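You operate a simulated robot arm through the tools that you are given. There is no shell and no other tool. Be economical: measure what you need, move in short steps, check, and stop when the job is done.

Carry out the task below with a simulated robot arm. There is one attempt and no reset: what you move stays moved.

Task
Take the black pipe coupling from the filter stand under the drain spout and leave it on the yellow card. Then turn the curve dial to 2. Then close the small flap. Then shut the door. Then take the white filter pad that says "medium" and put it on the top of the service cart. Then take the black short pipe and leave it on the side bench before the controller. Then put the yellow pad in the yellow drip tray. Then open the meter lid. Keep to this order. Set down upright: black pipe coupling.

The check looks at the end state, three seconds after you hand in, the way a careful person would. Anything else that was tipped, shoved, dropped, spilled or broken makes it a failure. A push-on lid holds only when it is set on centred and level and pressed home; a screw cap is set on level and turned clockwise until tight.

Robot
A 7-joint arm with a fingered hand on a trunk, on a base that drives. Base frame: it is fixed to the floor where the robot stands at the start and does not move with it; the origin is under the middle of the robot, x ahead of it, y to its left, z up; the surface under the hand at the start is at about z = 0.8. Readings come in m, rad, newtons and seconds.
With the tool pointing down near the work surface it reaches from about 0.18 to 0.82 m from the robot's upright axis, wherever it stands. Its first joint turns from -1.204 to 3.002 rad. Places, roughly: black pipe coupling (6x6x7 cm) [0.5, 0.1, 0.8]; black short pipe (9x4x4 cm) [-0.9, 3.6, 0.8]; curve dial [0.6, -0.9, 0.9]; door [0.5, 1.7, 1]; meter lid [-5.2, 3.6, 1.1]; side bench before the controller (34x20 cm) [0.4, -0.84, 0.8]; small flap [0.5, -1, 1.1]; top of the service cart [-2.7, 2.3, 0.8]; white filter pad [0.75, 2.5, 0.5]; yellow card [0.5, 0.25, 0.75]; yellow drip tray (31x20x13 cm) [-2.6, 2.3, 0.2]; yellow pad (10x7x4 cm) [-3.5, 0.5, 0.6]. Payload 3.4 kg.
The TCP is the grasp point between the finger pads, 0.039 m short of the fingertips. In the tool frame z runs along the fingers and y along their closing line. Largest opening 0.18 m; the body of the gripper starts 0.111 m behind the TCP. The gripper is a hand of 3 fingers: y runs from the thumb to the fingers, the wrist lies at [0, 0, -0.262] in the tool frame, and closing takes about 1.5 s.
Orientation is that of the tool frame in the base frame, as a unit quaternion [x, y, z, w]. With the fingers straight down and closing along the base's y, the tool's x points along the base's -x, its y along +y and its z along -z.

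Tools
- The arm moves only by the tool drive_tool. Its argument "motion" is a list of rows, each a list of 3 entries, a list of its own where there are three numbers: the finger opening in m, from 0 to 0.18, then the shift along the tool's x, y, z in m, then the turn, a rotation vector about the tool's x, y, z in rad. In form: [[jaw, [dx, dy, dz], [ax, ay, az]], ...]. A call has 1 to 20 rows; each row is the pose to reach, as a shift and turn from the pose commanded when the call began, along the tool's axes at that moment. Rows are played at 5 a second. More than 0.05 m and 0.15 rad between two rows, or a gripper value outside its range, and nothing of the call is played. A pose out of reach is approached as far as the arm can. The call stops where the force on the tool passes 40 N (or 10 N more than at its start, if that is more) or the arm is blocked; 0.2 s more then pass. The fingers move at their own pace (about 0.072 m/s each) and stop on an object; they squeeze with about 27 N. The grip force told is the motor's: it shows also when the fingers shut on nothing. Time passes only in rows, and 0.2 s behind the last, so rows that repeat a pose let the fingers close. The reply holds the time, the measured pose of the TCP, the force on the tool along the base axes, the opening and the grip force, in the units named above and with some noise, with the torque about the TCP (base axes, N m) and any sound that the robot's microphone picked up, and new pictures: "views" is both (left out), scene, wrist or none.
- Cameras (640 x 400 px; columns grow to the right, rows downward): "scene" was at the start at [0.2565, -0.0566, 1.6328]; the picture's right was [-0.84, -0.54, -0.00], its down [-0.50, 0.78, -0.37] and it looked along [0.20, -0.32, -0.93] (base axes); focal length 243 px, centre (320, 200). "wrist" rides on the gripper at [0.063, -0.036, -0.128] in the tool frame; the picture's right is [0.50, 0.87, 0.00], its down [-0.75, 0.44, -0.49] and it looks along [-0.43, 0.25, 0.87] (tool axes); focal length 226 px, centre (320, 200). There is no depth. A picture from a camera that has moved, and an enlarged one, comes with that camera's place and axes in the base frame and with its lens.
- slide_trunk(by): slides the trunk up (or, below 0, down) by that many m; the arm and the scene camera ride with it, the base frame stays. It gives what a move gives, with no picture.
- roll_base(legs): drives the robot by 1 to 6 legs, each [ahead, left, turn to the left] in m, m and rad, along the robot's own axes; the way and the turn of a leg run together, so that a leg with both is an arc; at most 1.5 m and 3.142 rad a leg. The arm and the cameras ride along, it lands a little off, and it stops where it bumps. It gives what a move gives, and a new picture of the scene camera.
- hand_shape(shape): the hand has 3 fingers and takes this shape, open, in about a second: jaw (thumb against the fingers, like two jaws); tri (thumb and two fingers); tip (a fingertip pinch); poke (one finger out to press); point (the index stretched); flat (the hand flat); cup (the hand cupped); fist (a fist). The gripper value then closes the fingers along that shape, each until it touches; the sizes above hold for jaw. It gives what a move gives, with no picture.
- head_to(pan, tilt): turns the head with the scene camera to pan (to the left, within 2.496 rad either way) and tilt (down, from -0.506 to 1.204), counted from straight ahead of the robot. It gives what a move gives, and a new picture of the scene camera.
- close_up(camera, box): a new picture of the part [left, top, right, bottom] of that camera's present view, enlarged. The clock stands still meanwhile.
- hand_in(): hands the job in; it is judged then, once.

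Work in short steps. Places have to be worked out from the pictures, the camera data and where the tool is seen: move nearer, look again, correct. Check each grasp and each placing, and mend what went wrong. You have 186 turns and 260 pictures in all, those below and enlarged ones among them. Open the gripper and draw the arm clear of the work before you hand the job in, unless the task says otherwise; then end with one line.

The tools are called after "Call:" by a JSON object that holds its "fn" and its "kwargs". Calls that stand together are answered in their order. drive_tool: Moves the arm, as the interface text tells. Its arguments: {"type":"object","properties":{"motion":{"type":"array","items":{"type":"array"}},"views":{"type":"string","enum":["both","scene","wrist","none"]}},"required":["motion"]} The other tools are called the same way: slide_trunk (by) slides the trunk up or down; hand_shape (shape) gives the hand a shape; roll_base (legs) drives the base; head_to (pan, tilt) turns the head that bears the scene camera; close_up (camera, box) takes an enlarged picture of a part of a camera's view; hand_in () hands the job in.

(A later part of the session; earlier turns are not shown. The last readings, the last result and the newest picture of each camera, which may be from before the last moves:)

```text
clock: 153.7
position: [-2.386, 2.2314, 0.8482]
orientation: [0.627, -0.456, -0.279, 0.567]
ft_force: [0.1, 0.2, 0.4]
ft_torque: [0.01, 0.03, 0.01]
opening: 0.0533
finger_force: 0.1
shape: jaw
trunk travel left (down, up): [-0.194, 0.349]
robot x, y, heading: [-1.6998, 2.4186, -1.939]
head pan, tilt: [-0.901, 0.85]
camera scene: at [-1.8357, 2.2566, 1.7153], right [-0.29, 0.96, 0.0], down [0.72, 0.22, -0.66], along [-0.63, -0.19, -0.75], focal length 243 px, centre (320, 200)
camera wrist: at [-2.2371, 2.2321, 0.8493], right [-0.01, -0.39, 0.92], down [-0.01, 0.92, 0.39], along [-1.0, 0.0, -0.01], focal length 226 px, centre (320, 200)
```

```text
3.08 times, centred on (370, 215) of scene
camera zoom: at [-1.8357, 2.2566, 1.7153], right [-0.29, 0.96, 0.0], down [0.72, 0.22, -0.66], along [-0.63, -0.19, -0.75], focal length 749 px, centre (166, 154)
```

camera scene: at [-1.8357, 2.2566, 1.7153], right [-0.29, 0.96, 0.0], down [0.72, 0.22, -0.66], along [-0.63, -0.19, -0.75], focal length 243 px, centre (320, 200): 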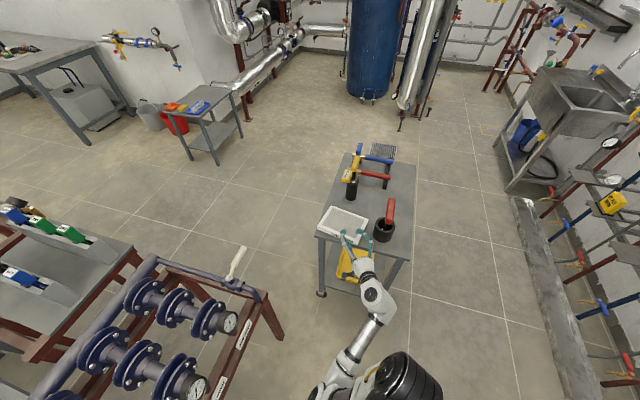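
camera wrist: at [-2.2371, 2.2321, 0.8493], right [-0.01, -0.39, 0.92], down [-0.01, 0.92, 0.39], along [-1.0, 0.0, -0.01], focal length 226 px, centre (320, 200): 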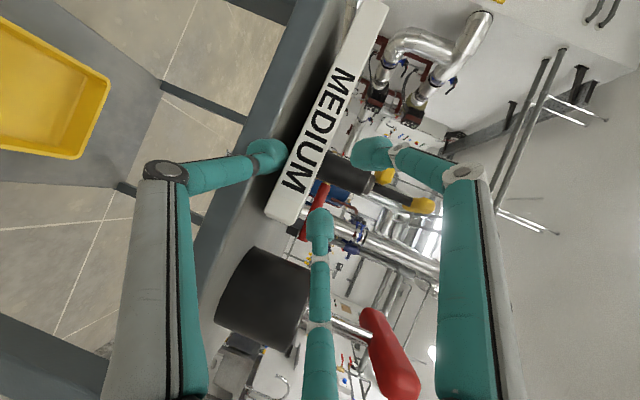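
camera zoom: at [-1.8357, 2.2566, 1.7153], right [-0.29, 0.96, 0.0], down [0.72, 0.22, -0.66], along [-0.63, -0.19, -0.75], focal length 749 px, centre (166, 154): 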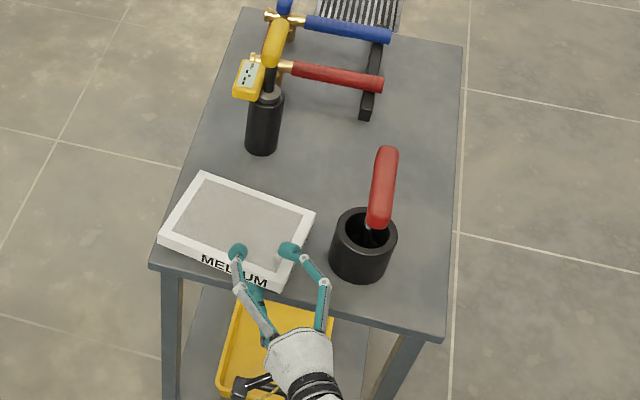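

Pad is down. Opening a bit more and sliding the hand horizontally back, checking that the pad doesn't drag.

Call:
{"fn": "drive_tool", "kwargs": {"motion": [[0.065, [0, 0.001, 0], [0, 0, 0]], [0.07, [0, 0.002, 0], [0, 0, 0]], [0.07, [0, 0.002, 0], [0, 0, 0]], [0.07, [-0.0003, 0.0, -0.01], [0, 0, 0]], [0.07, [-0.0007, -0.002, -0.02], [0, 0, 0]]]}}

Call:
{"fn": "close_up", "kwargs": {"camera": "scene", "box": [310, 150, 430, 280]}}

```text
clock: 154.9
position: [-2.3688, 2.2407, 0.8506]
orientation: [0.626, -0.456, -0.279, 0.567]
ft_force: [-0.4, 0.0, -0.4]
ft_torque: [0.01, -0.01, -0.01]
opening: 0.068
finger_force: 0.2
shape: jaw
trunk travel left (down, up): [-0.194, 0.349]
robot x, y, heading: [-1.7001, 2.4178, -1.948]
head pan, tilt: [-0.901, 0.85]
camera scene: at [-1.8353, 2.2569, 1.7154], right [-0.29, 0.96, 0.0], down [0.72, 0.22, -0.66], along [-0.63, -0.19, -0.75], focal length 243 px, centre (320, 200)
camera wrist: at [-2.22, 2.2419, 0.8519], right [-0.01, -0.39, 0.92], down [-0.01, 0.92, 0.39], along [-1.0, 0.0, -0.01], focal length 226 px, centre (320, 200)
```

scene: 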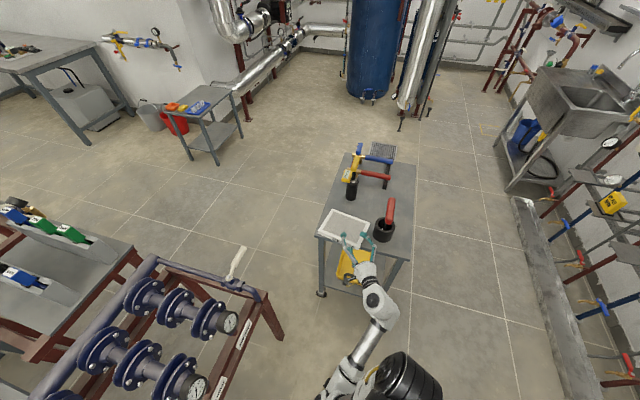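
wrist: 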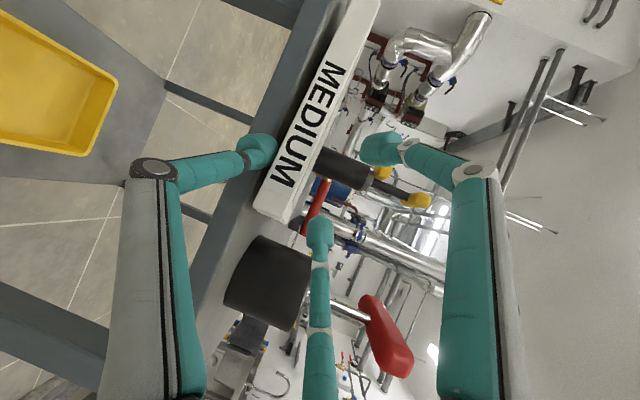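

```text
3.08 times, centred on (370, 215) of scene
camera zoom: at [-1.8353, 2.2569, 1.7154], right [-0.29, 0.96, 0.0], down [0.72, 0.22, -0.66], along [-0.63, -0.19, -0.75], focal length 749 px, centre (166, 154)
```

zoom: 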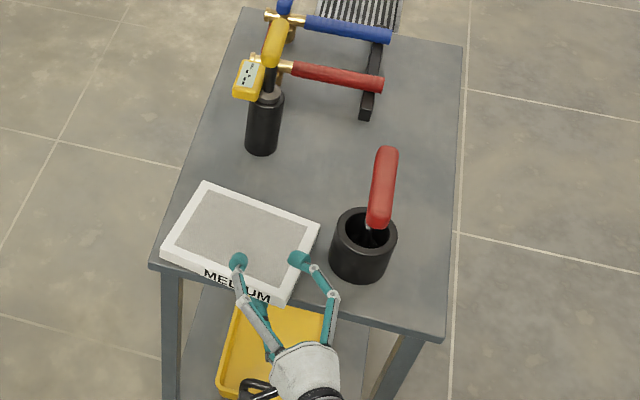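

The pad dragged ~1.5 cm with the thumb. The thumb is at the cart's edge now, so I'll open wider to drop it away from the pad before withdrawing.

Call:
{"fn": "drive_tool", "kwargs": {"motion": [[0.085, [0, 0, 0], [0, 0, 0]], [0.1, [0, 0, 0], [0, 0, 0]], [0.115, [0, 0, 0], [0, 0, 0]], [0.115, [0, 0, 0], [0, 0, 0]]]}}

Call:
{"fn": "close_up", "kwargs": {"camera": "wrist", "box": [200, 60, 440, 260]}}

```text
clock: 155.9
position: [-2.368, 2.2404, 0.8508]
orientation: [0.627, -0.456, -0.279, 0.567]
ft_force: [1.1, -0.6, 0.0]
ft_torque: [0.01, -0.01, 0.03]
opening: 0.1113
finger_force: 0.0
shape: jaw
trunk travel left (down, up): [-0.194, 0.349]
robot x, y, heading: [-1.6992, 2.4188, -1.949]
head pan, tilt: [-0.901, 0.85]
camera scene: at [-1.8355, 2.2568, 1.7154], right [-0.29, 0.96, 0.0], down [0.72, 0.22, -0.66], along [-0.63, -0.19, -0.75], focal length 243 px, centre (320, 200)
camera wrist: at [-2.2202, 2.2418, 0.8522], right [-0.01, -0.39, 0.92], down [-0.01, 0.92, 0.39], along [-1.0, 0.0, -0.01], focal length 226 px, centre (320, 200)
```

scene: 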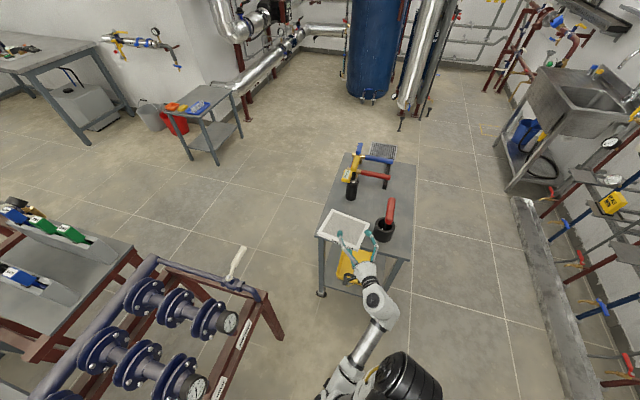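
wrist: 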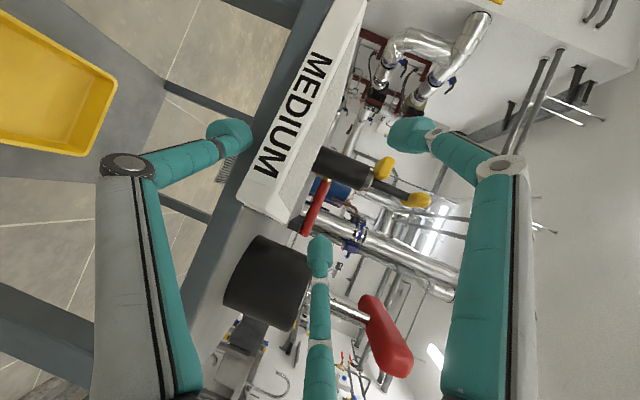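

```text
2.00 times, centred on (320, 160) of wrist
camera zoom: at [-2.2202, 2.2418, 0.8522], right [-0.01, -0.39, 0.92], down [-0.01, 0.92, 0.39], along [-1.0, 0.0, -0.01], focal length 452 px, centre (320, 280)
```

zoom: 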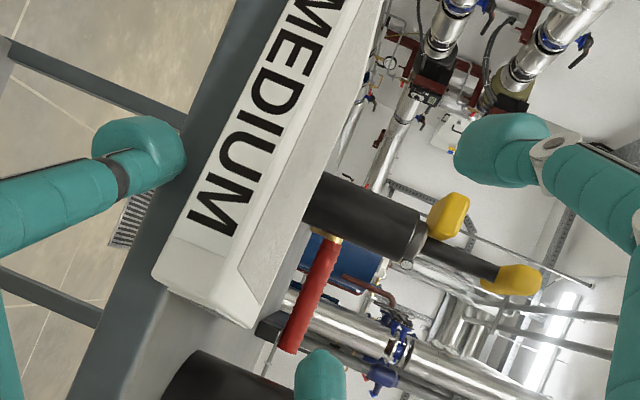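

Pad lies flat on the cart with the thumb clear in front of the edge. Withdrawing.

Call:
{"fn": "drive_tool", "kwargs": {"motion": [[0.115, [-0.0014, -0.008, -0.038], [0, 0, 0]], [0.115, [-0.0027, -0.016, -0.0765], [0, 0, 0]], [0.115, [-0.004, -0.024, -0.115], [0, 0, 0]], [0.115, [-0.0054, -0.032, -0.153], [0, 0, 0]]], "views": "none"}}

Call:
{"fn": "close_up", "kwargs": {"camera": "scene", "box": [310, 150, 430, 280]}}

```text
clock: 156.5
position: [-2.3307, 2.2168, 0.9348]
orientation: [0.526, -0.46, -0.243, 0.673]
ft_force: [-0.1, -0.2, 0.2]
ft_torque: [-0.02, 0.02, -0.02]
opening: 0.1115
finger_force: 0.0
shape: jaw
out of reach, approached as far as the arm can: row 2, 3
trunk travel left (down, up): [-0.194, 0.349]
robot x, y, heading: [-1.7001, 2.4197, -1.951]
head pan, tilt: [-0.901, 0.85]
stopped in row 3: the arm was blocked; the commanded pose is now the measured one
```

```text
3.08 times, centred on (370, 215) of scene
camera zoom: at [-1.8335, 2.257, 1.7165], right [-0.29, 0.96, 0.0], down [0.72, 0.22, -0.66], along [-0.63, -0.19, -0.75], focal length 749 px, centre (166, 154)
```

zoom: 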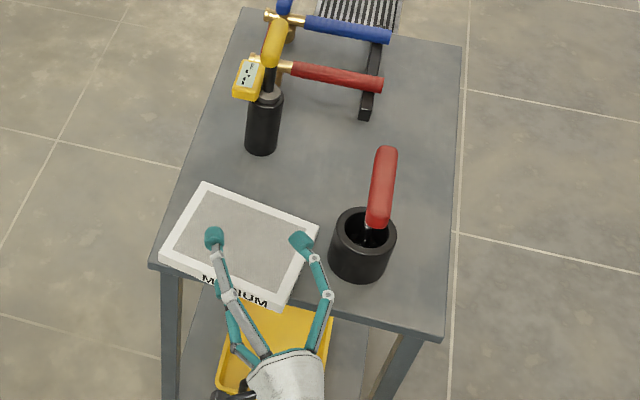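

The arm jammed at its limit (pad not disturbed). I'll withdraw with the base instead.

Call:
{"fn": "roll_base", "kwargs": {"legs": [[-0.26, 0.22, 0]]}}

Call:
{"fn": "close_up", "kwargs": {"camera": "scene", "box": [280, 110, 400, 240]}}

```text
clock: 158.8
position: [-2.0266, 2.3788, 0.9367]
orientation: [0.523, -0.46, -0.246, 0.674]
ft_force: [0.0, 0.7, 0.4]
ft_torque: [-0.02, 0.01, 0.02]
opening: 0.1114
finger_force: 0.0
shape: jaw
trunk travel left (down, up): [-0.194, 0.349]
robot x, y, heading: [-1.3949, 2.5765, -1.951]
head pan, tilt: [-0.901, 0.85]
camera scene: at [-1.533, 2.4169, 1.7155], right [-0.28, 0.96, 0.0], down [0.72, 0.21, -0.66], along [-0.63, -0.19, -0.75], focal length 243 px, centre (320, 200)
```

scene: 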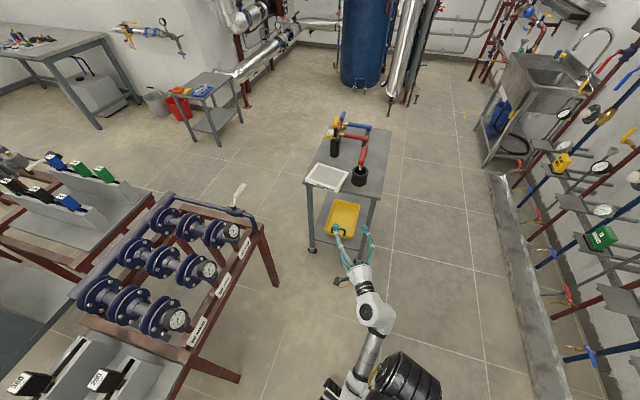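

```text
3.08 times, centred on (340, 175) of scene
camera zoom: at [-1.533, 2.4169, 1.7155], right [-0.28, 0.96, 0.0], down [0.72, 0.21, -0.66], along [-0.63, -0.19, -0.75], focal length 749 px, centre (258, 277)
```

zoom: 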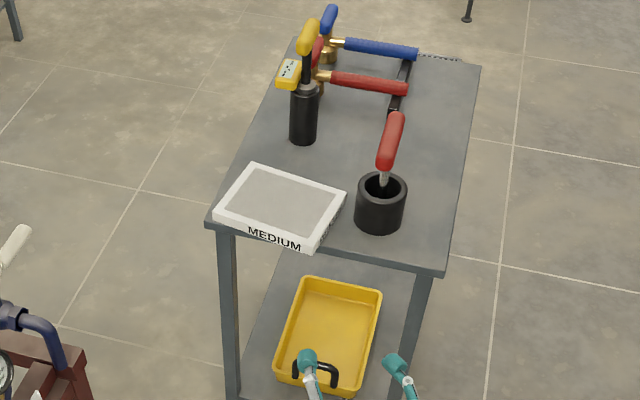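

Pad placed. Next the black short pipe near (−0.9, 3.6): moving to the right side of the corridor and turning to face that table.

Call:
{"fn": "roll_base", "kwargs": {"legs": [[-0.093, 0.448, 0], [0, 0, -2.4]]}}

Call:
{"fn": "head_to", "kwargs": {"pan": -0.5, "tilt": 0.75}}

```text
clock: 167.2
position: [-0.6155, 3.0696, 0.939]
orientation: [0.238, 0.652, 0.72, -0.017]
ft_force: [-0.2, 0.5, -0.3]
ft_torque: [-0.01, 0.03, 0.0]
opening: 0.1114
finger_force: 0.1
shape: jaw
trunk travel left (down, up): [-0.194, 0.349]
robot x, y, heading: [-0.9429, 2.494, 1.933]
head pan, tilt: [-0.901, 0.85]
camera scene: at [-0.9531, 2.7068, 1.7156], right [0.86, -0.51, 0.0], down [-0.38, -0.65, -0.66], along [0.34, 0.57, -0.75], focal length 243 px, centre (320, 200)
```

scene: 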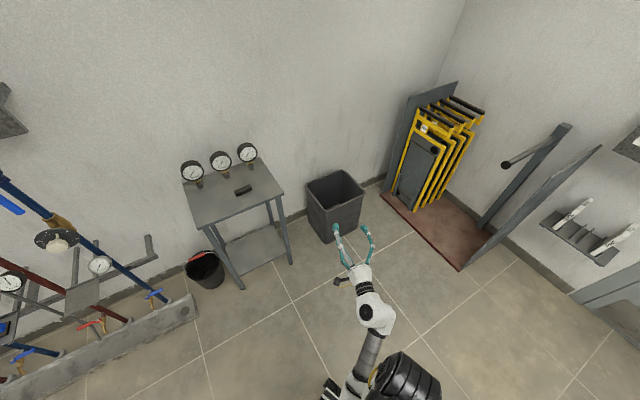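

```text
clock: 168.1
position: [-0.6165, 3.067, 0.9429]
orientation: [0.236, 0.651, 0.721, -0.016]
ft_force: [-0.1, -0.1, 0.0]
ft_torque: [0.0, -0.01, 0.0]
opening: 0.1112
finger_force: 0.1
shape: jaw
trunk travel left (down, up): [-0.194, 0.349]
robot x, y, heading: [-0.9427, 2.4938, 1.937]
head pan, tilt: [-0.499, 0.75]
camera scene: at [-0.9816, 2.722, 1.7234], right [0.99, -0.14, 0.0], down [-0.09, -0.68, -0.73], along [0.1, 0.72, -0.68], focal length 243 px, centre (320, 200)
```

scene: 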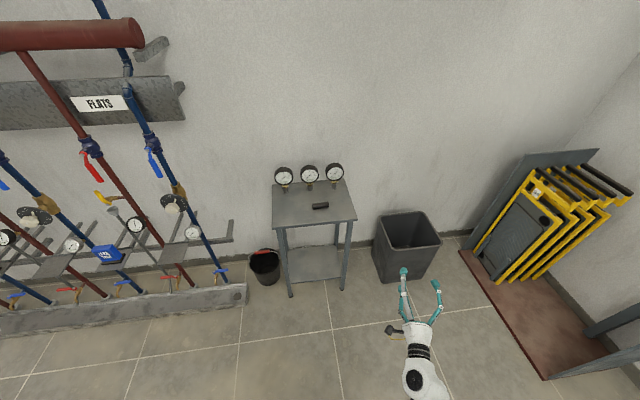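

Call:
{"fn": "close_up", "kwargs": {"camera": "scene", "box": [260, 150, 370, 240]}}

```text
4.44 times, centred on (315, 195) of scene
camera zoom: at [-0.9816, 2.722, 1.7234], right [0.99, -0.14, 0.0], down [-0.09, -0.68, -0.73], along [0.1, 0.72, -0.68], focal length 1082 px, centre (342, 222)
```

zoom: 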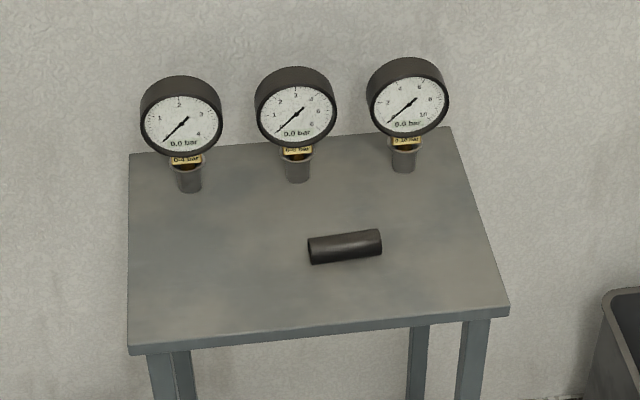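

The pipe lies along x at about (−0.848, 3.65), 13 cm in front of the gauges. I'll first unroll the hand to its usual posture, then turn it down.

Call:
{"fn": "drive_tool", "kwargs": {"motion": [[0.11, [0, 0, 0], [0, 0, -0.14]], [0.11, [0, 0, 0], [0, 0, -0.28]], [0.11, [0, 0, 0], [0, 0, -0.42]], [0.11, [0, 0, 0], [0, 0, -0.56]], [0.11, [0, 0, 0], [0, 0, -0.7]], [0.11, [0, 0, 0], [0, 0, -0.84]], [0.11, [0, 0, 0], [0, 0, -0.98]], [0.11, [0, 0, 0], [0, 0, -1.12]], [0.11, [0, 0, 0], [0, 0, -1.26]], [0.11, [0, 0, 0], [0, 0, -1.4]], [0.11, [0, 0, 0], [0, 0, -1.54]], [0.11, [0, 0, 0], [0, 0, -1.68]], [0.11, [0, 0, 0], [0, 0, -1.81]], [0.11, [0, 0, 0], [0, 0, -1.94]]], "views": "none"}}

Call:
{"fn": "drive_tool", "kwargs": {"motion": [[0.11, [0, 0, 0], [-0.072, 0.046, -0.09]], [0.11, [0, 0, 0], [-0.144, 0.091, -0.179]], [0.11, [0, 0, 0], [-0.216, 0.137, -0.269]], [0.11, [0, 0, 0], [-0.288, 0.183, -0.358]], [0.11, [0, 0, 0], [-0.36, 0.229, -0.448]], [0.11, [0, 0, 0], [-0.431, 0.274, -0.537]], [0.11, [0, 0, 0], [-0.503, 0.32, -0.627]], [0.11, [0, 0, 0], [-0.575, 0.366, -0.716]], [0.11, [0, 0, 0], [-0.647, 0.412, -0.806]], [0.11, [0, 0, 0], [-0.719, 0.457, -0.895]], [0.11, [0, 0, 0], [-0.791, 0.503, -0.985]]]}}

```text
clock: 171.1
position: [-0.6153, 3.0718, 0.9477]
orientation: [-0.394, 0.558, 0.43, 0.59]
ft_force: [0.5, 0.3, -0.3]
ft_torque: [-0.03, 0.03, 0.01]
opening: 0.1073
finger_force: 0.1
shape: jaw
out of reach, approached as far as the arm can: row 1, 2, 3, 4, 5, 6, 7, 8, 9, 10, 11, 12, 13, 14
trunk travel left (down, up): [-0.194, 0.349]
robot x, y, heading: [-0.9431, 2.4978, 1.935]
head pan, tilt: [-0.499, 0.75]
```

```text
clock: 173.5
position: [-0.6143, 3.0677, 0.9349]
orientation: [0.883, -0.237, -0.172, -0.366]
ft_force: [-0.2, -0.1, 0.3]
ft_torque: [-0.02, 0.01, 0.01]
opening: 0.1073
finger_force: 0.0
shape: jaw
out of reach, approached as far as the arm can: row 2, 3
trunk travel left (down, up): [-0.194, 0.349]
robot x, y, heading: [-0.9434, 2.4963, 1.941]
head pan, tilt: [-0.499, 0.75]
camera scene: at [-0.9765, 2.7234, 1.7234], right [0.99, -0.13, 0.0], down [-0.1, -0.68, -0.73], along [0.09, 0.72, -0.69], focal length 243 px, centre (320, 200)
camera wrist: at [-0.5245, 2.9791, 1.0123], right [-0.06, -0.68, -0.73], down [-0.8, -0.41, 0.45], along [-0.6, 0.61, -0.52], focal length 226 px, centre (320, 200)
```

scene: 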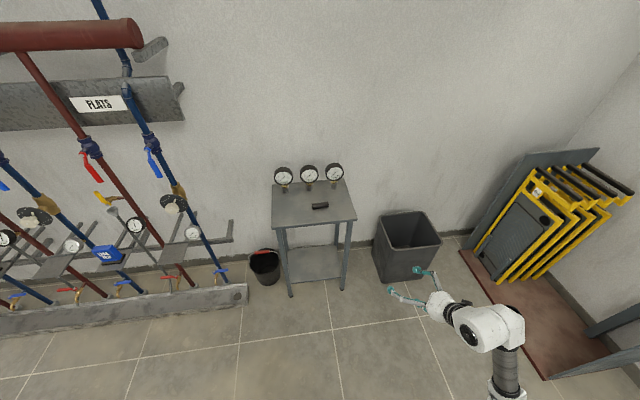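
wrist: 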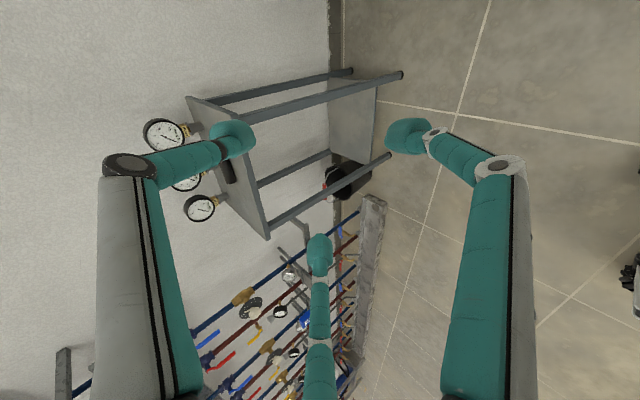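

Nearly there; finishing the rotation, then driving up to the table.

Call:
{"fn": "drive_tool", "kwargs": {"motion": [[0.11, [-0.005, -0.006, -0.007], [-0.079, 0.046, -0.089]], [0.11, [-0.01, -0.011, -0.013], [-0.157, 0.092, -0.178]], [0.11, [-0.014, -0.017, -0.02], [-0.236, 0.138, -0.267]], [0.11, [-0.019, -0.023, -0.027], [-0.314, 0.184, -0.355]], [0.11, [-0.024, -0.028, -0.034], [-0.393, 0.23, -0.444]], [0.11, [-0.024, -0.028, -0.034], [-0.471, 0.276, -0.533]], [0.11, [-0.024, -0.028, -0.034], [-0.471, 0.276, -0.533]]], "views": "none"}}

Call:
{"fn": "roll_base", "kwargs": {"legs": [[0.5, 0.032, 0]]}}

```text
clock: 175.1
position: [-0.6145, 3.067, 0.9856]
orientation: [0.989, 0.001, 0.0, -0.15]
ft_force: [-0.4, -0.6, 0.3]
ft_torque: [0.02, 0.0, -0.01]
opening: 0.1071
finger_force: 0.1
shape: jaw
trunk travel left (down, up): [-0.194, 0.349]
robot x, y, heading: [-0.944, 2.495, 1.933]
head pan, tilt: [-0.499, 0.75]
```

```text
clock: 178.1
position: [-0.8256, 3.5309, 0.985]
orientation: [0.989, 0.001, -0.001, -0.15]
ft_force: [-0.4, 0.2, -0.5]
ft_torque: [-0.04, -0.04, 0.0]
opening: 0.1071
finger_force: 0.0
shape: jaw
trunk travel left (down, up): [-0.194, 0.349]
robot x, y, heading: [-1.1512, 2.957, 1.934]
head pan, tilt: [-0.499, 0.75]
camera scene: at [-1.1871, 3.188, 1.7231], right [0.99, -0.13, 0.0], down [-0.09, -0.68, -0.73], along [0.09, 0.72, -0.69], focal length 243 px, centre (320, 200)
```

scene: 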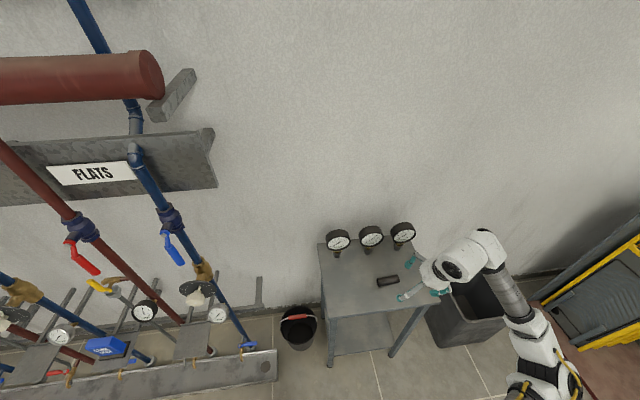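

Call:
{"fn": "drive_tool", "kwargs": {"motion": [[0.09, [-0.033, 0, 0], [0, 0, 0]], [0.09, [-0.033, 0, 0], [0, 0, 0]]], "views": "wrist"}}

Call:
{"fn": "close_up", "kwargs": {"camera": "scene", "box": [320, 210, 480, 330]}}

```text
clock: 178.7
position: [-0.8632, 3.5261, 0.987]
orientation: [0.988, 0.001, 0.001, -0.152]
ft_force: [-0.3, -0.6, -0.1]
ft_torque: [-0.03, 0.01, 0.0]
opening: 0.0884
finger_force: 0.0
shape: jaw
trunk travel left (down, up): [-0.194, 0.349]
robot x, y, heading: [-1.1541, 2.961, 1.937]
head pan, tilt: [-0.499, 0.75]
camera wrist: at [-0.7991, 3.5226, 1.1212], right [0.5, -0.82, -0.26], down [-0.75, -0.56, 0.34], along [-0.42, 0.03, -0.91], focal length 226 px, centre (320, 200)
```

wrist: 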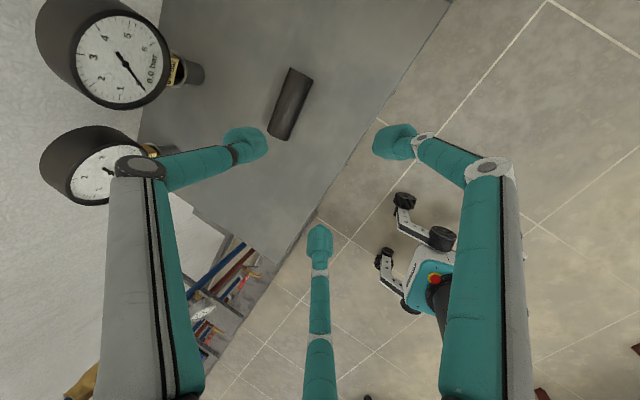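

```text
3.33 times, centred on (400, 270) of scene
camera zoom: at [-1.1883, 3.1865, 1.7233], right [0.99, -0.13, 0.0], down [-0.09, -0.68, -0.73], along [0.09, 0.72, -0.69], focal length 811 px, centre (53, -33)
```

zoom: 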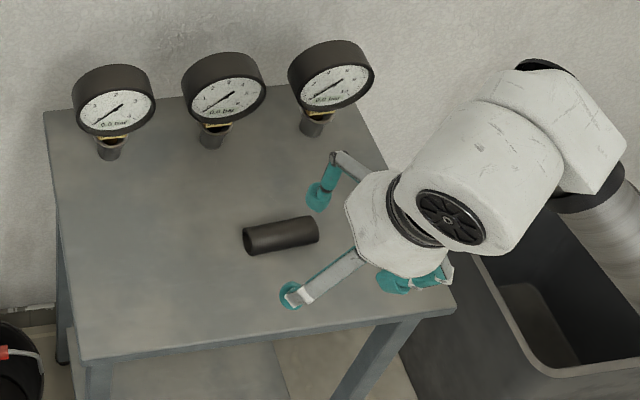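

Pipe at (−0.853, 3.632, 0.825). Moving over it, then down.

Call:
{"fn": "drive_tool", "kwargs": {"motion": [[0.09, [0.005, -0.041, 0.013], [0, 0, 0]], [0.09, [0.01, -0.082, 0.026], [0, 0, 0]], [0.09, [0.01, -0.07, 0.064], [0, 0, 0]], [0.09, [0.01, -0.057, 0.105], [0, 0, 0]], [0.09, [0.01, -0.0465, 0.139], [0, 0, 0]], [0.09, [0.01, -0.0465, 0.139], [0, 0, 0]]]}}

Call:
{"fn": "close_up", "kwargs": {"camera": "scene", "box": [320, 210, 480, 330]}}

```text
clock: 180.1
position: [-0.8527, 3.6133, 0.87]
orientation: [0.988, 0.001, 0.002, -0.152]
ft_force: [-0.2, 0.6, -0.1]
ft_torque: [0.0, 0.01, -0.01]
opening: 0.0882
finger_force: 0.1
shape: jaw
trunk travel left (down, up): [-0.194, 0.349]
robot x, y, heading: [-1.1508, 2.9574, 1.936]
head pan, tilt: [-0.499, 0.75]
camera scene: at [-1.1871, 3.1876, 1.7232], right [0.99, -0.13, 0.0], down [-0.09, -0.68, -0.73], along [0.09, 0.72, -0.69], focal length 243 px, centre (320, 200)
camera wrist: at [-0.7884, 3.6091, 1.0032], right [0.5, -0.82, -0.26], down [-0.75, -0.56, 0.34], along [-0.42, 0.03, -0.91], focal length 226 px, centre (320, 200)
```

scene: 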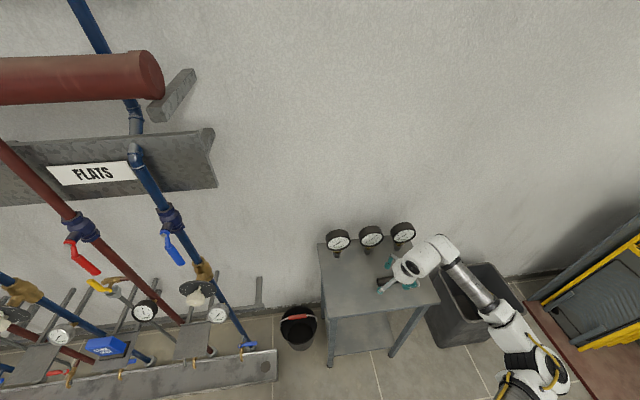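
wrist: 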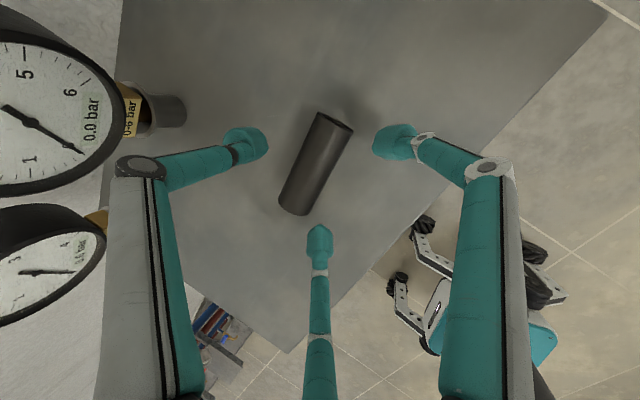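

```text
3.33 times, centred on (400, 270) of scene
camera zoom: at [-1.1871, 3.1876, 1.7232], right [0.99, -0.13, 0.0], down [-0.09, -0.68, -0.73], along [0.09, 0.72, -0.69], focal length 811 px, centre (53, -33)
```

zoom: 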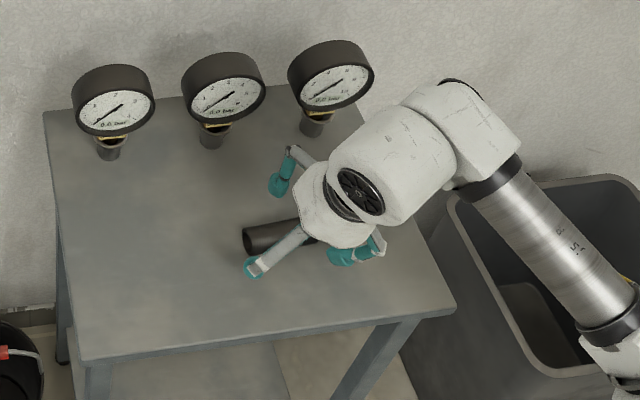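

Call:
{"fn": "drive_tool", "kwargs": {"motion": [[0.09, [0, 0.005, 0.016], [0, 0, 0]], [0.07, [0, 0.005, 0.016], [0, 0, 0]], [0.05, [0, 0.005, 0.016], [0, 0, 0]], [0.03, [0, 0.005, 0.016], [0, 0, 0]], [0.01, [0, 0.005, 0.016], [0, 0, 0]], [0.0, [0, 0.005, 0.016], [0, 0, 0]], [0.0, [0, 0.005, 0.016], [0, 0, 0]]], "views": "wrist"}}

```text
clock: 181.7
position: [-0.8518, 3.6144, 0.8532]
orientation: [0.988, 0.001, 0.002, -0.153]
ft_force: [0.8, -2.0, 6.4]
ft_torque: [0.03, -0.04, 0.0]
opening: 0.0285
finger_force: 26.8
shape: tri
trunk travel left (down, up): [-0.194, 0.349]
robot x, y, heading: [-1.1537, 2.9601, 1.939]
head pan, tilt: [-0.499, 0.75]
camera wrist: at [-0.7882, 3.6091, 0.9866], right [0.5, -0.82, -0.26], down [-0.75, -0.56, 0.33], along [-0.42, 0.03, -0.91], focal length 226 px, centre (320, 200)
```

wrist: 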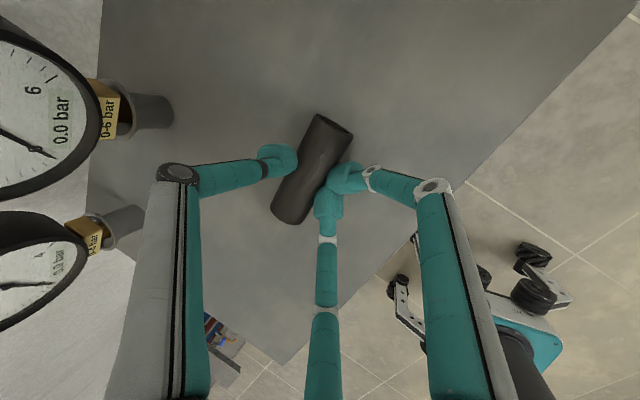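

Gripped. Lifting up and slightly back from the gauges.

Call:
{"fn": "drive_tool", "kwargs": {"motion": [[0.0, [0, -0.009, -0.0286], [0, 0, 0]], [0.0, [0, -0.018, -0.057], [0, 0, 0]], [0.0, [0, -0.018, -0.095], [0, 0, 0]], [0.0, [0, -0.018, -0.14], [0, 0, 0]]]}}

```text
clock: 182.7
position: [-0.8531, 3.5865, 0.9933]
orientation: [0.988, 0.002, 0.001, -0.153]
ft_force: [-0.4, -0.4, -1.0]
ft_torque: [0.02, 0.0, 0.01]
opening: 0.027
finger_force: 26.7
shape: tri
trunk travel left (down, up): [-0.194, 0.349]
robot x, y, heading: [-1.1546, 2.9587, 1.931]
head pan, tilt: [-0.499, 0.75]
camera scene: at [-1.1879, 3.1865, 1.7234], right [0.99, -0.13, 0.0], down [-0.09, -0.68, -0.73], along [0.09, 0.72, -0.69], focal length 243 px, centre (320, 200)
camera wrist: at [-0.7889, 3.5835, 1.1256], right [0.5, -0.83, -0.26], down [-0.75, -0.56, 0.34], along [-0.42, 0.03, -0.91], focal length 226 px, centre (320, 200)
```

scene: 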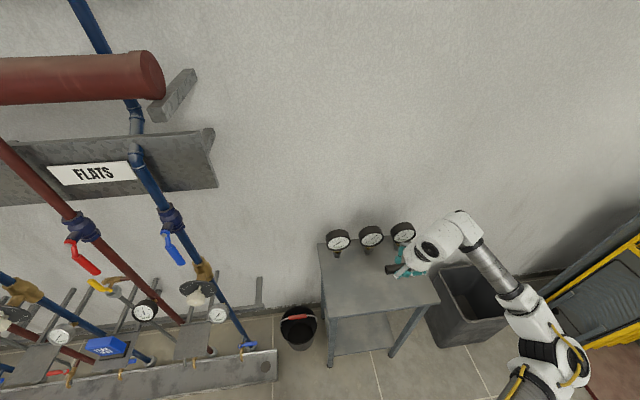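
wrist: 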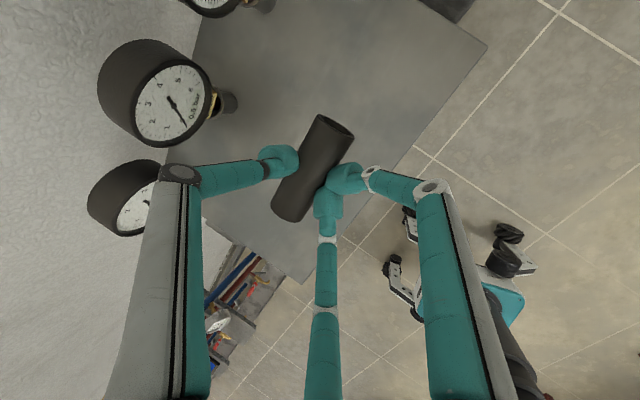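

Holding the pipe. Driving back to the controller bench: out, then south along the free lane, then turning.

Call:
{"fn": "roll_base", "kwargs": {"legs": [[-0.709, -0.321, 0], [-1.357, 0.512, 0], [-1.31, 0.494, 0]]}}

```text
clock: 200.3
position: [-0.2977, 0.1786, 0.9918]
orientation: [0.988, -0.006, 0.003, -0.153]
ft_force: [-0.8, 0.0, -2.0]
ft_torque: [-0.03, -0.02, -0.05]
opening: 0.0269
finger_force: 26.8
shape: tri
trunk travel left (down, up): [-0.194, 0.349]
robot x, y, heading: [-0.6051, -0.4459, 1.925]
head pan, tilt: [-0.499, 0.75]
camera scene: at [-0.6379, -0.2185, 1.7231], right [0.99, -0.14, 0.0], down [-0.1, -0.68, -0.73], along [0.1, 0.72, -0.69], focal length 243 px, centre (320, 200)
```

scene: 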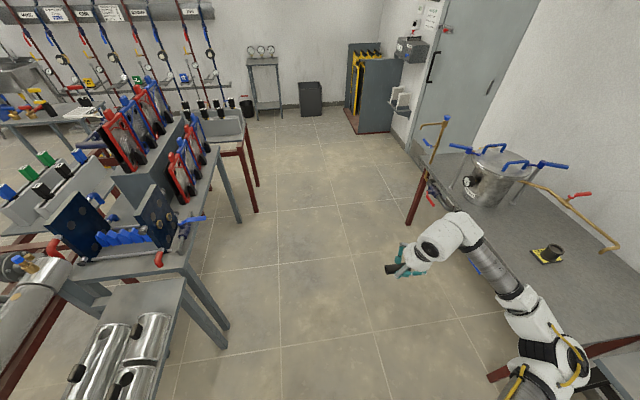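

Call:
{"fn": "roll_base", "kwargs": {"legs": [[0, 0, -1.33]]}}

Call:
{"fn": "head_to", "kwargs": {"pan": -0.7, "tilt": 0.75}}

```text
clock: 204.0
position: [0.0662, -0.6086, 0.9954]
orientation: [0.769, -0.62, 0.1, -0.117]
ft_force: [-0.1, -0.9, -2.1]
ft_torque: [-0.01, 0.05, -0.02]
opening: 0.0259
finger_force: 27.2
shape: tri
trunk travel left (down, up): [-0.194, 0.349]
robot x, y, heading: [-0.6066, -0.4497, 0.585]
head pan, tilt: [-0.499, 0.75]
camera scene: at [-0.3909, -0.3672, 1.7231], right [0.08, -1.0, 0.0], down [-0.68, -0.05, -0.73], along [0.73, 0.06, -0.69], focal length 243 px, centre (320, 200)
```

scene: 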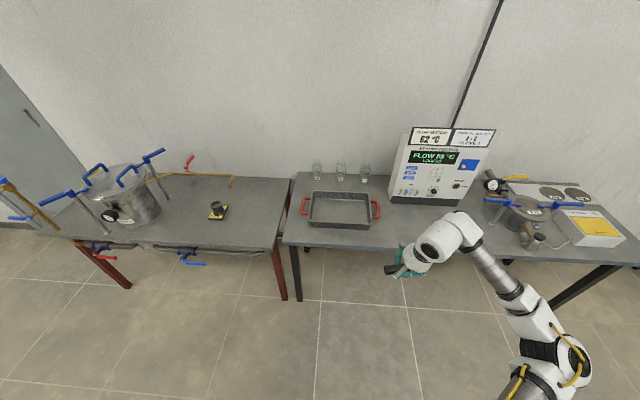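

```text
clock: 204.7
position: [0.0626, -0.6054, 0.9981]
orientation: [0.769, -0.62, 0.102, -0.117]
ft_force: [0.2, -0.1, -2.3]
ft_torque: [-0.01, 0.04, -0.02]
opening: 0.0259
finger_force: 26.8
shape: tri
trunk travel left (down, up): [-0.194, 0.349]
robot x, y, heading: [-0.6028, -0.4478, 0.575]
head pan, tilt: [-0.7, 0.75]
camera scene: at [-0.3911, -0.3838, 1.723], right [-0.12, -0.99, 0.0], down [-0.68, 0.09, -0.73], along [0.72, -0.09, -0.69], focal length 243 px, centre (320, 200)
```

scene: 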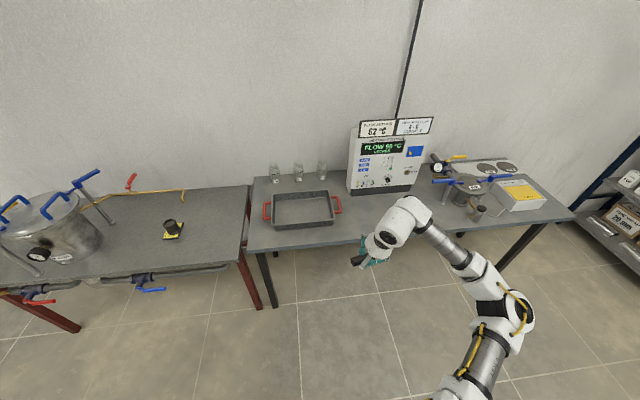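

Call:
{"fn": "roll_base", "kwargs": {"legs": [[0.182, -0.302, 0]]}}

Call:
{"fn": "drive_tool", "kwargs": {"motion": [[0.0, [0, 0, 0], [0, 0, 0]]], "views": "wrist"}}

Call:
{"fn": "close_up", "kwargs": {"camera": "scene", "box": [260, 180, 420, 320]}}

```text
clock: 207.0
position: [0.3794, -0.7602, 0.9997]
orientation: [0.769, -0.621, 0.103, -0.116]
ft_force: [-0.2, 0.8, -2.0]
ft_torque: [-0.02, 0.08, 0.01]
opening: 0.026
finger_force: 27.4
shape: tri
trunk travel left (down, up): [-0.194, 0.349]
robot x, y, heading: [-0.2916, -0.6076, 0.575]
head pan, tilt: [-0.7, 0.75]
camera scene: at [-0.0753, -0.5364, 1.7232], right [-0.12, -0.99, 0.0], down [-0.68, 0.08, -0.73], along [0.72, -0.09, -0.69], focal length 243 px, centre (320, 200)
```

scene: 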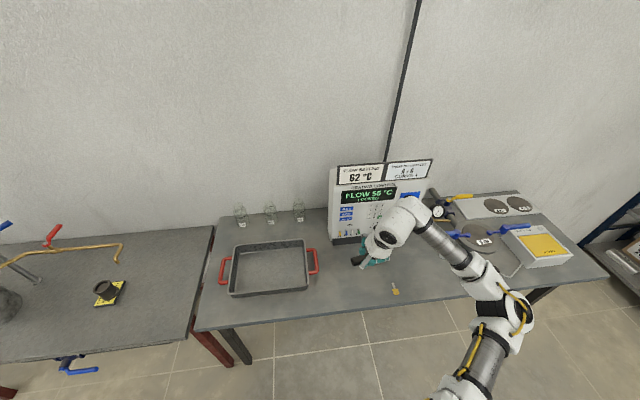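

```text
clock: 207.4
position: [0.3764, -0.7582, 1.0012]
orientation: [0.769, -0.62, 0.104, -0.117]
ft_force: [-0.2, 0.3, -2.4]
ft_torque: [-0.03, 0.03, 0.01]
opening: 0.0256
finger_force: 27.3
shape: tri
trunk travel left (down, up): [-0.194, 0.349]
robot x, y, heading: [-0.29, -0.6026, 0.579]
head pan, tilt: [-0.7, 0.75]
camera wrist: at [0.3857, -0.8191, 1.1346], right [-0.7, -0.67, -0.26], down [-0.71, 0.62, 0.32], along [-0.05, 0.41, -0.91], focal length 226 px, centre (320, 200)
```

wrist: 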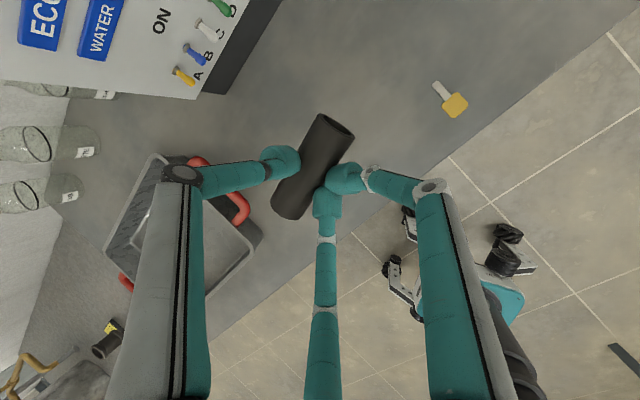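

```text
2.86 times, centred on (340, 250) of scene
camera zoom: at [-0.0717, -0.5421, 1.7229], right [-0.12, -0.99, 0.0], down [-0.68, 0.09, -0.73], along [0.72, -0.09, -0.69], focal length 695 px, centre (263, 57)
```

zoom: 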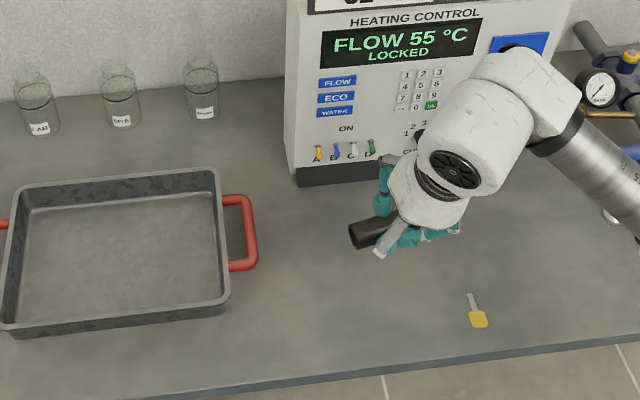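

Spot is free; the key lies 10 cm away. Lowering the pipe.

Call:
{"fn": "drive_tool", "kwargs": {"motion": [[0.0, [0.006, -0.008, 0.035], [0, 0, 0]], [0.0, [0.006, 0.002, 0.07], [0, 0, 0]], [0.0, [0.006, 0.012, 0.1], [0, 0, 0]], [0.0, [0.007, 0.022, 0.127], [0, 0, 0]], [0.0, [0.007, 0.022, 0.127], [0, 0, 0]]], "views": "scene"}}

Call:
{"fn": "close_up", "kwargs": {"camera": "scene", "box": [300, 220, 420, 320]}}

```text
clock: 208.6
position: [0.3959, -0.7658, 0.8725]
orientation: [0.769, -0.62, 0.105, -0.118]
ft_force: [0.0, 0.1, -2.4]
ft_torque: [0.0, 0.02, 0.01]
opening: 0.0255
finger_force: 26.6
shape: tri
trunk travel left (down, up): [-0.194, 0.349]
robot x, y, heading: [-0.2896, -0.6056, 0.572]
head pan, tilt: [-0.7, 0.75]
camera scene: at [-0.0737, -0.5395, 1.7231], right [-0.12, -0.99, 0.0], down [-0.68, 0.09, -0.73], along [0.72, -0.09, -0.69], focal length 243 px, centre (320, 200)
```

scene: 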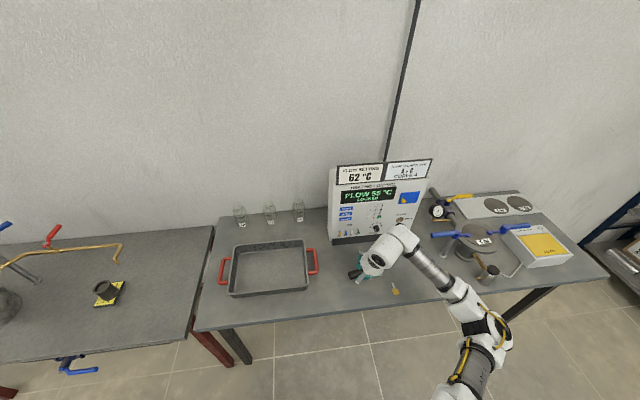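

```text
4.00 times, centred on (360, 270) of scene
camera zoom: at [-0.0737, -0.5395, 1.7231], right [-0.12, -0.99, 0.0], down [-0.68, 0.09, -0.73], along [0.72, -0.09, -0.69], focal length 973 px, centre (160, -80)
```

zoom: 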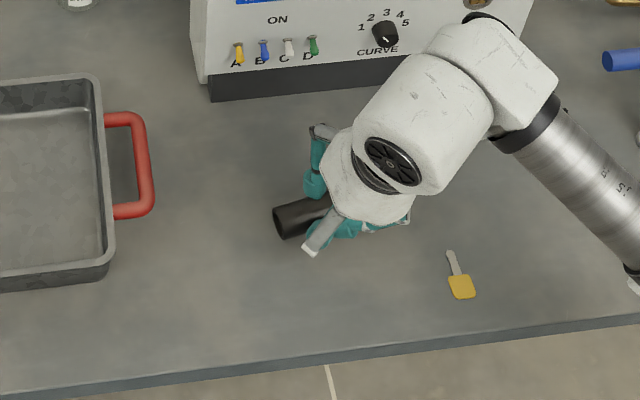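

Call:
{"fn": "drive_tool", "kwargs": {"motion": [[0.0, [0, 0.0025, 0.0076], [0, 0, 0]], [0.0, [0, 0.0045, 0.0143], [0, 0, 0]], [0.0, [0, 0.006, 0.019], [0, 0, 0]], [0.0, [0, 0.006, 0.019], [0, 0, 0]]], "views": "wrist"}}

```text
clock: 209.6
position: [0.3958, -0.7652, 0.8577]
orientation: [0.768, -0.62, 0.106, -0.12]
ft_force: [-0.2, -3.6, 21.3]
ft_torque: [-0.06, -0.34, -0.08]
opening: 0.0267
finger_force: 27.3
shape: tri
trunk travel left (down, up): [-0.194, 0.349]
robot x, y, heading: [-0.2889, -0.605, 0.57]
head pan, tilt: [-0.7, 0.75]
camera wrist: at [0.404, -0.8254, 0.9907], right [-0.7, -0.67, -0.27], down [-0.72, 0.62, 0.32], along [-0.04, 0.41, -0.91], focal length 226 px, centre (320, 200)
```

wrist: 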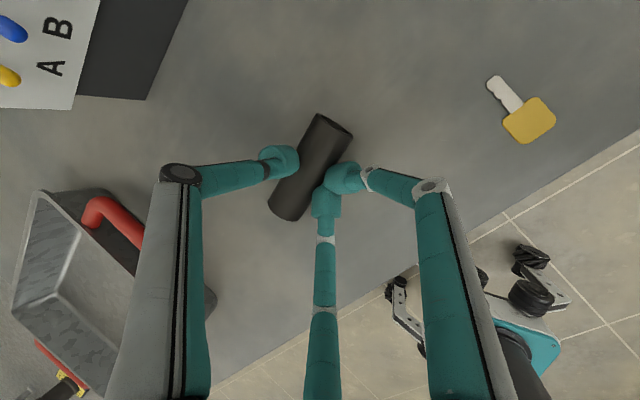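

Contact at 21 N. Easing up 3 mm, opening slowly, then rising.

Call:
{"fn": "drive_tool", "kwargs": {"motion": [[0.0, [0, -0.001, -0.003], [0, 0, 0]], [0.03, [0, -0.001, -0.003], [0, 0, 0]], [0.05, [0, -0.001, -0.003], [0, 0, 0]], [0.07, [0, -0.001, -0.003], [0, 0, 0]], [0.09, [0, -0.001, -0.003], [0, 0, 0]], [0.09, [0, -0.001, -0.003], [0, 0, 0]], [0.09, [0, -0.012, -0.04], [0, 0, 0]], [0.09, [0, -0.024, -0.08], [0, 0, 0]], [0.09, [0, -0.036, -0.12], [0, 0, 0]], [0.09, [0, -0.036, -0.16], [0, 0, 0]]]}}

Call:
{"fn": "close_up", "kwargs": {"camera": "scene", "box": [300, 220, 420, 320]}}

```text
clock: 211.8
position: [0.3803, -0.7656, 1.0174]
orientation: [0.768, -0.621, 0.105, -0.117]
ft_force: [0.5, -0.4, 0.0]
ft_torque: [-0.01, 0.02, -0.02]
opening: 0.0871
finger_force: 0.0
shape: jaw
trunk travel left (down, up): [-0.194, 0.349]
robot x, y, heading: [-0.2903, -0.6046, 0.573]
head pan, tilt: [-0.7, 0.75]
camera scene: at [-0.0754, -0.5398, 1.7234], right [-0.12, -0.99, 0.0], down [-0.68, 0.09, -0.73], along [0.72, -0.09, -0.69], focal length 243 px, centre (320, 200)
camera wrist: at [0.3893, -0.8264, 1.1518], right [-0.7, -0.67, -0.26], down [-0.71, 0.62, 0.32], along [-0.05, 0.41, -0.91], focal length 226 px, centre (320, 200)
```

scene: 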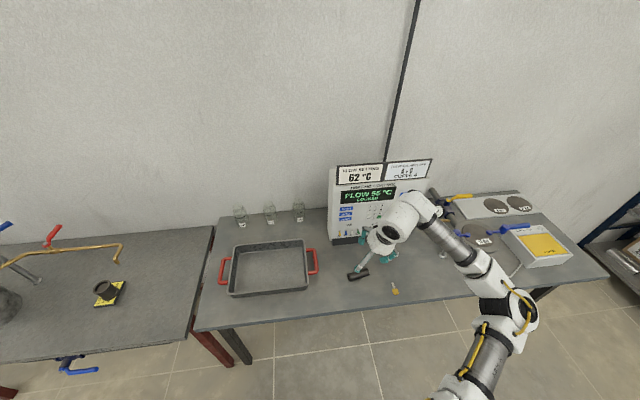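
wrist: 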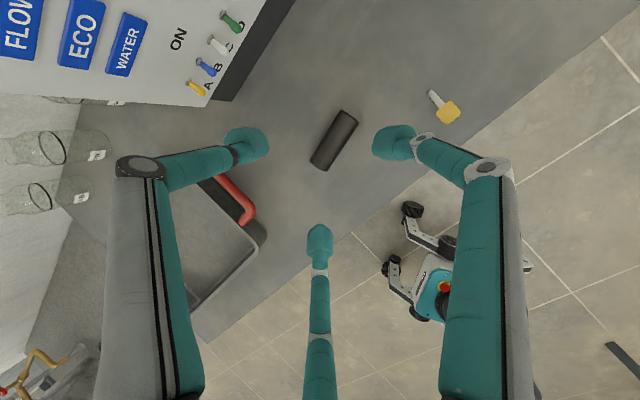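

```text
4.00 times, centred on (360, 270) of scene
camera zoom: at [-0.0754, -0.5398, 1.7234], right [-0.12, -0.99, 0.0], down [-0.68, 0.09, -0.73], along [0.72, -0.09, -0.69], focal length 973 px, centre (160, -80)
```

zoom: 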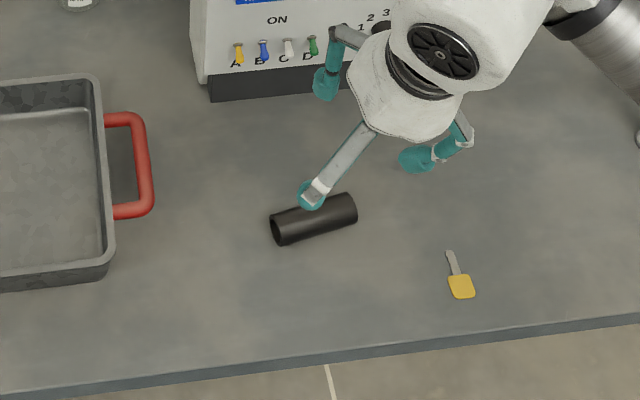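

Pipe is on the bench in front of the controller. Now driving back north and west towards the yellow pad at about (−3.5, 0.5).

Call:
{"fn": "roll_base", "kwargs": {"legs": [[-0.188, 0.3, 0], [0, 0, 1.35], [1.363, -0.496, 0], [1.316, -0.479, 0], [0.48, 0.95, 0]]}}

Call:
{"fn": "head_to", "kwargs": {"pan": 1.7, "tilt": 0.55}}

```text
clock: 235.9
position: [-1.2122, 3.2213, 1.016]
orientation: [0.987, -0.031, 0.013, -0.155]
ft_force: [0.5, 0.0, -0.5]
ft_torque: [0.04, -0.02, -0.02]
opening: 0.0869
finger_force: 0.2
shape: jaw
trunk travel left (down, up): [-0.194, 0.349]
robot x, y, heading: [-1.5538, 2.6171, 1.873]
head pan, tilt: [-0.7, 0.75]
camera scene: at [-1.554, 2.8454, 1.723], right [0.92, -0.39, 0.0], down [-0.27, -0.63, -0.73], along [0.28, 0.67, -0.69], focal length 243 px, centre (320, 200)
```

scene: 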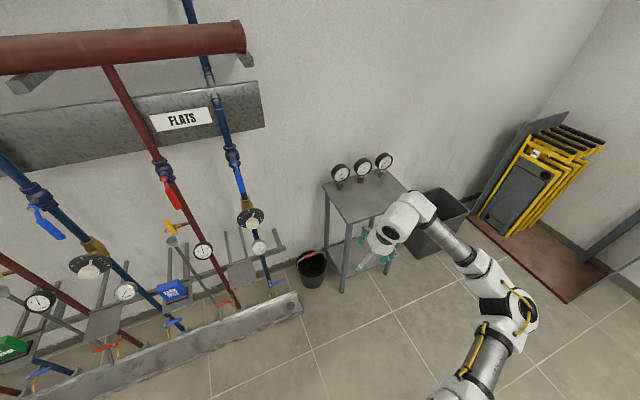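

```text
clock: 238.2
position: [-1.2167, 3.2158, 1.0195]
orientation: [0.987, -0.03, 0.016, -0.159]
ft_force: [0.0, -0.3, 1.1]
ft_torque: [0.02, 0.0, 0.02]
opening: 0.0868
finger_force: 0.1
shape: jaw
trunk travel left (down, up): [-0.194, 0.349]
robot x, y, heading: [-1.5497, 2.6191, 1.868]
head pan, tilt: [1.7, 0.55]
camera scene: at [-1.6688, 2.7314, 1.7416], right [-0.42, 0.91, 0.0], down [0.47, 0.21, -0.86], along [-0.78, -0.36, -0.52], focal length 243 px, centre (320, 200)
```

scene: 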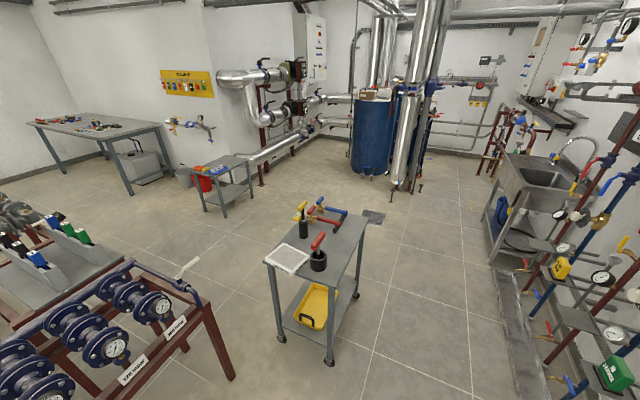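

Call:
{"fn": "close_up", "kwargs": {"camera": "scene", "box": [180, 140, 270, 220]}}

```text
5.00 times, centred on (225, 180) of scene
camera zoom: at [-1.6688, 2.7314, 1.7416], right [-0.42, 0.91, 0.0], down [0.47, 0.21, -0.86], along [-0.78, -0.36, -0.52], focal length 1217 px, centre (795, 300)
```

zoom: 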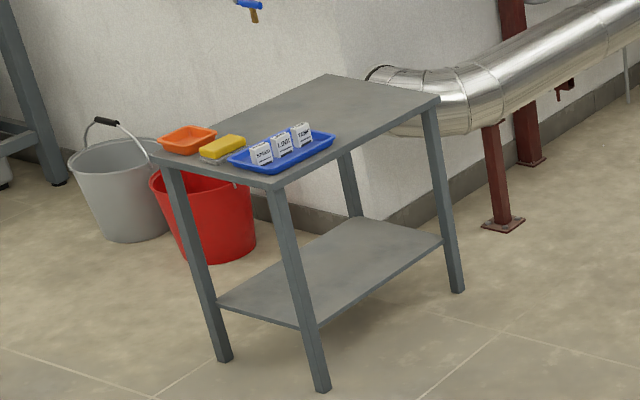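

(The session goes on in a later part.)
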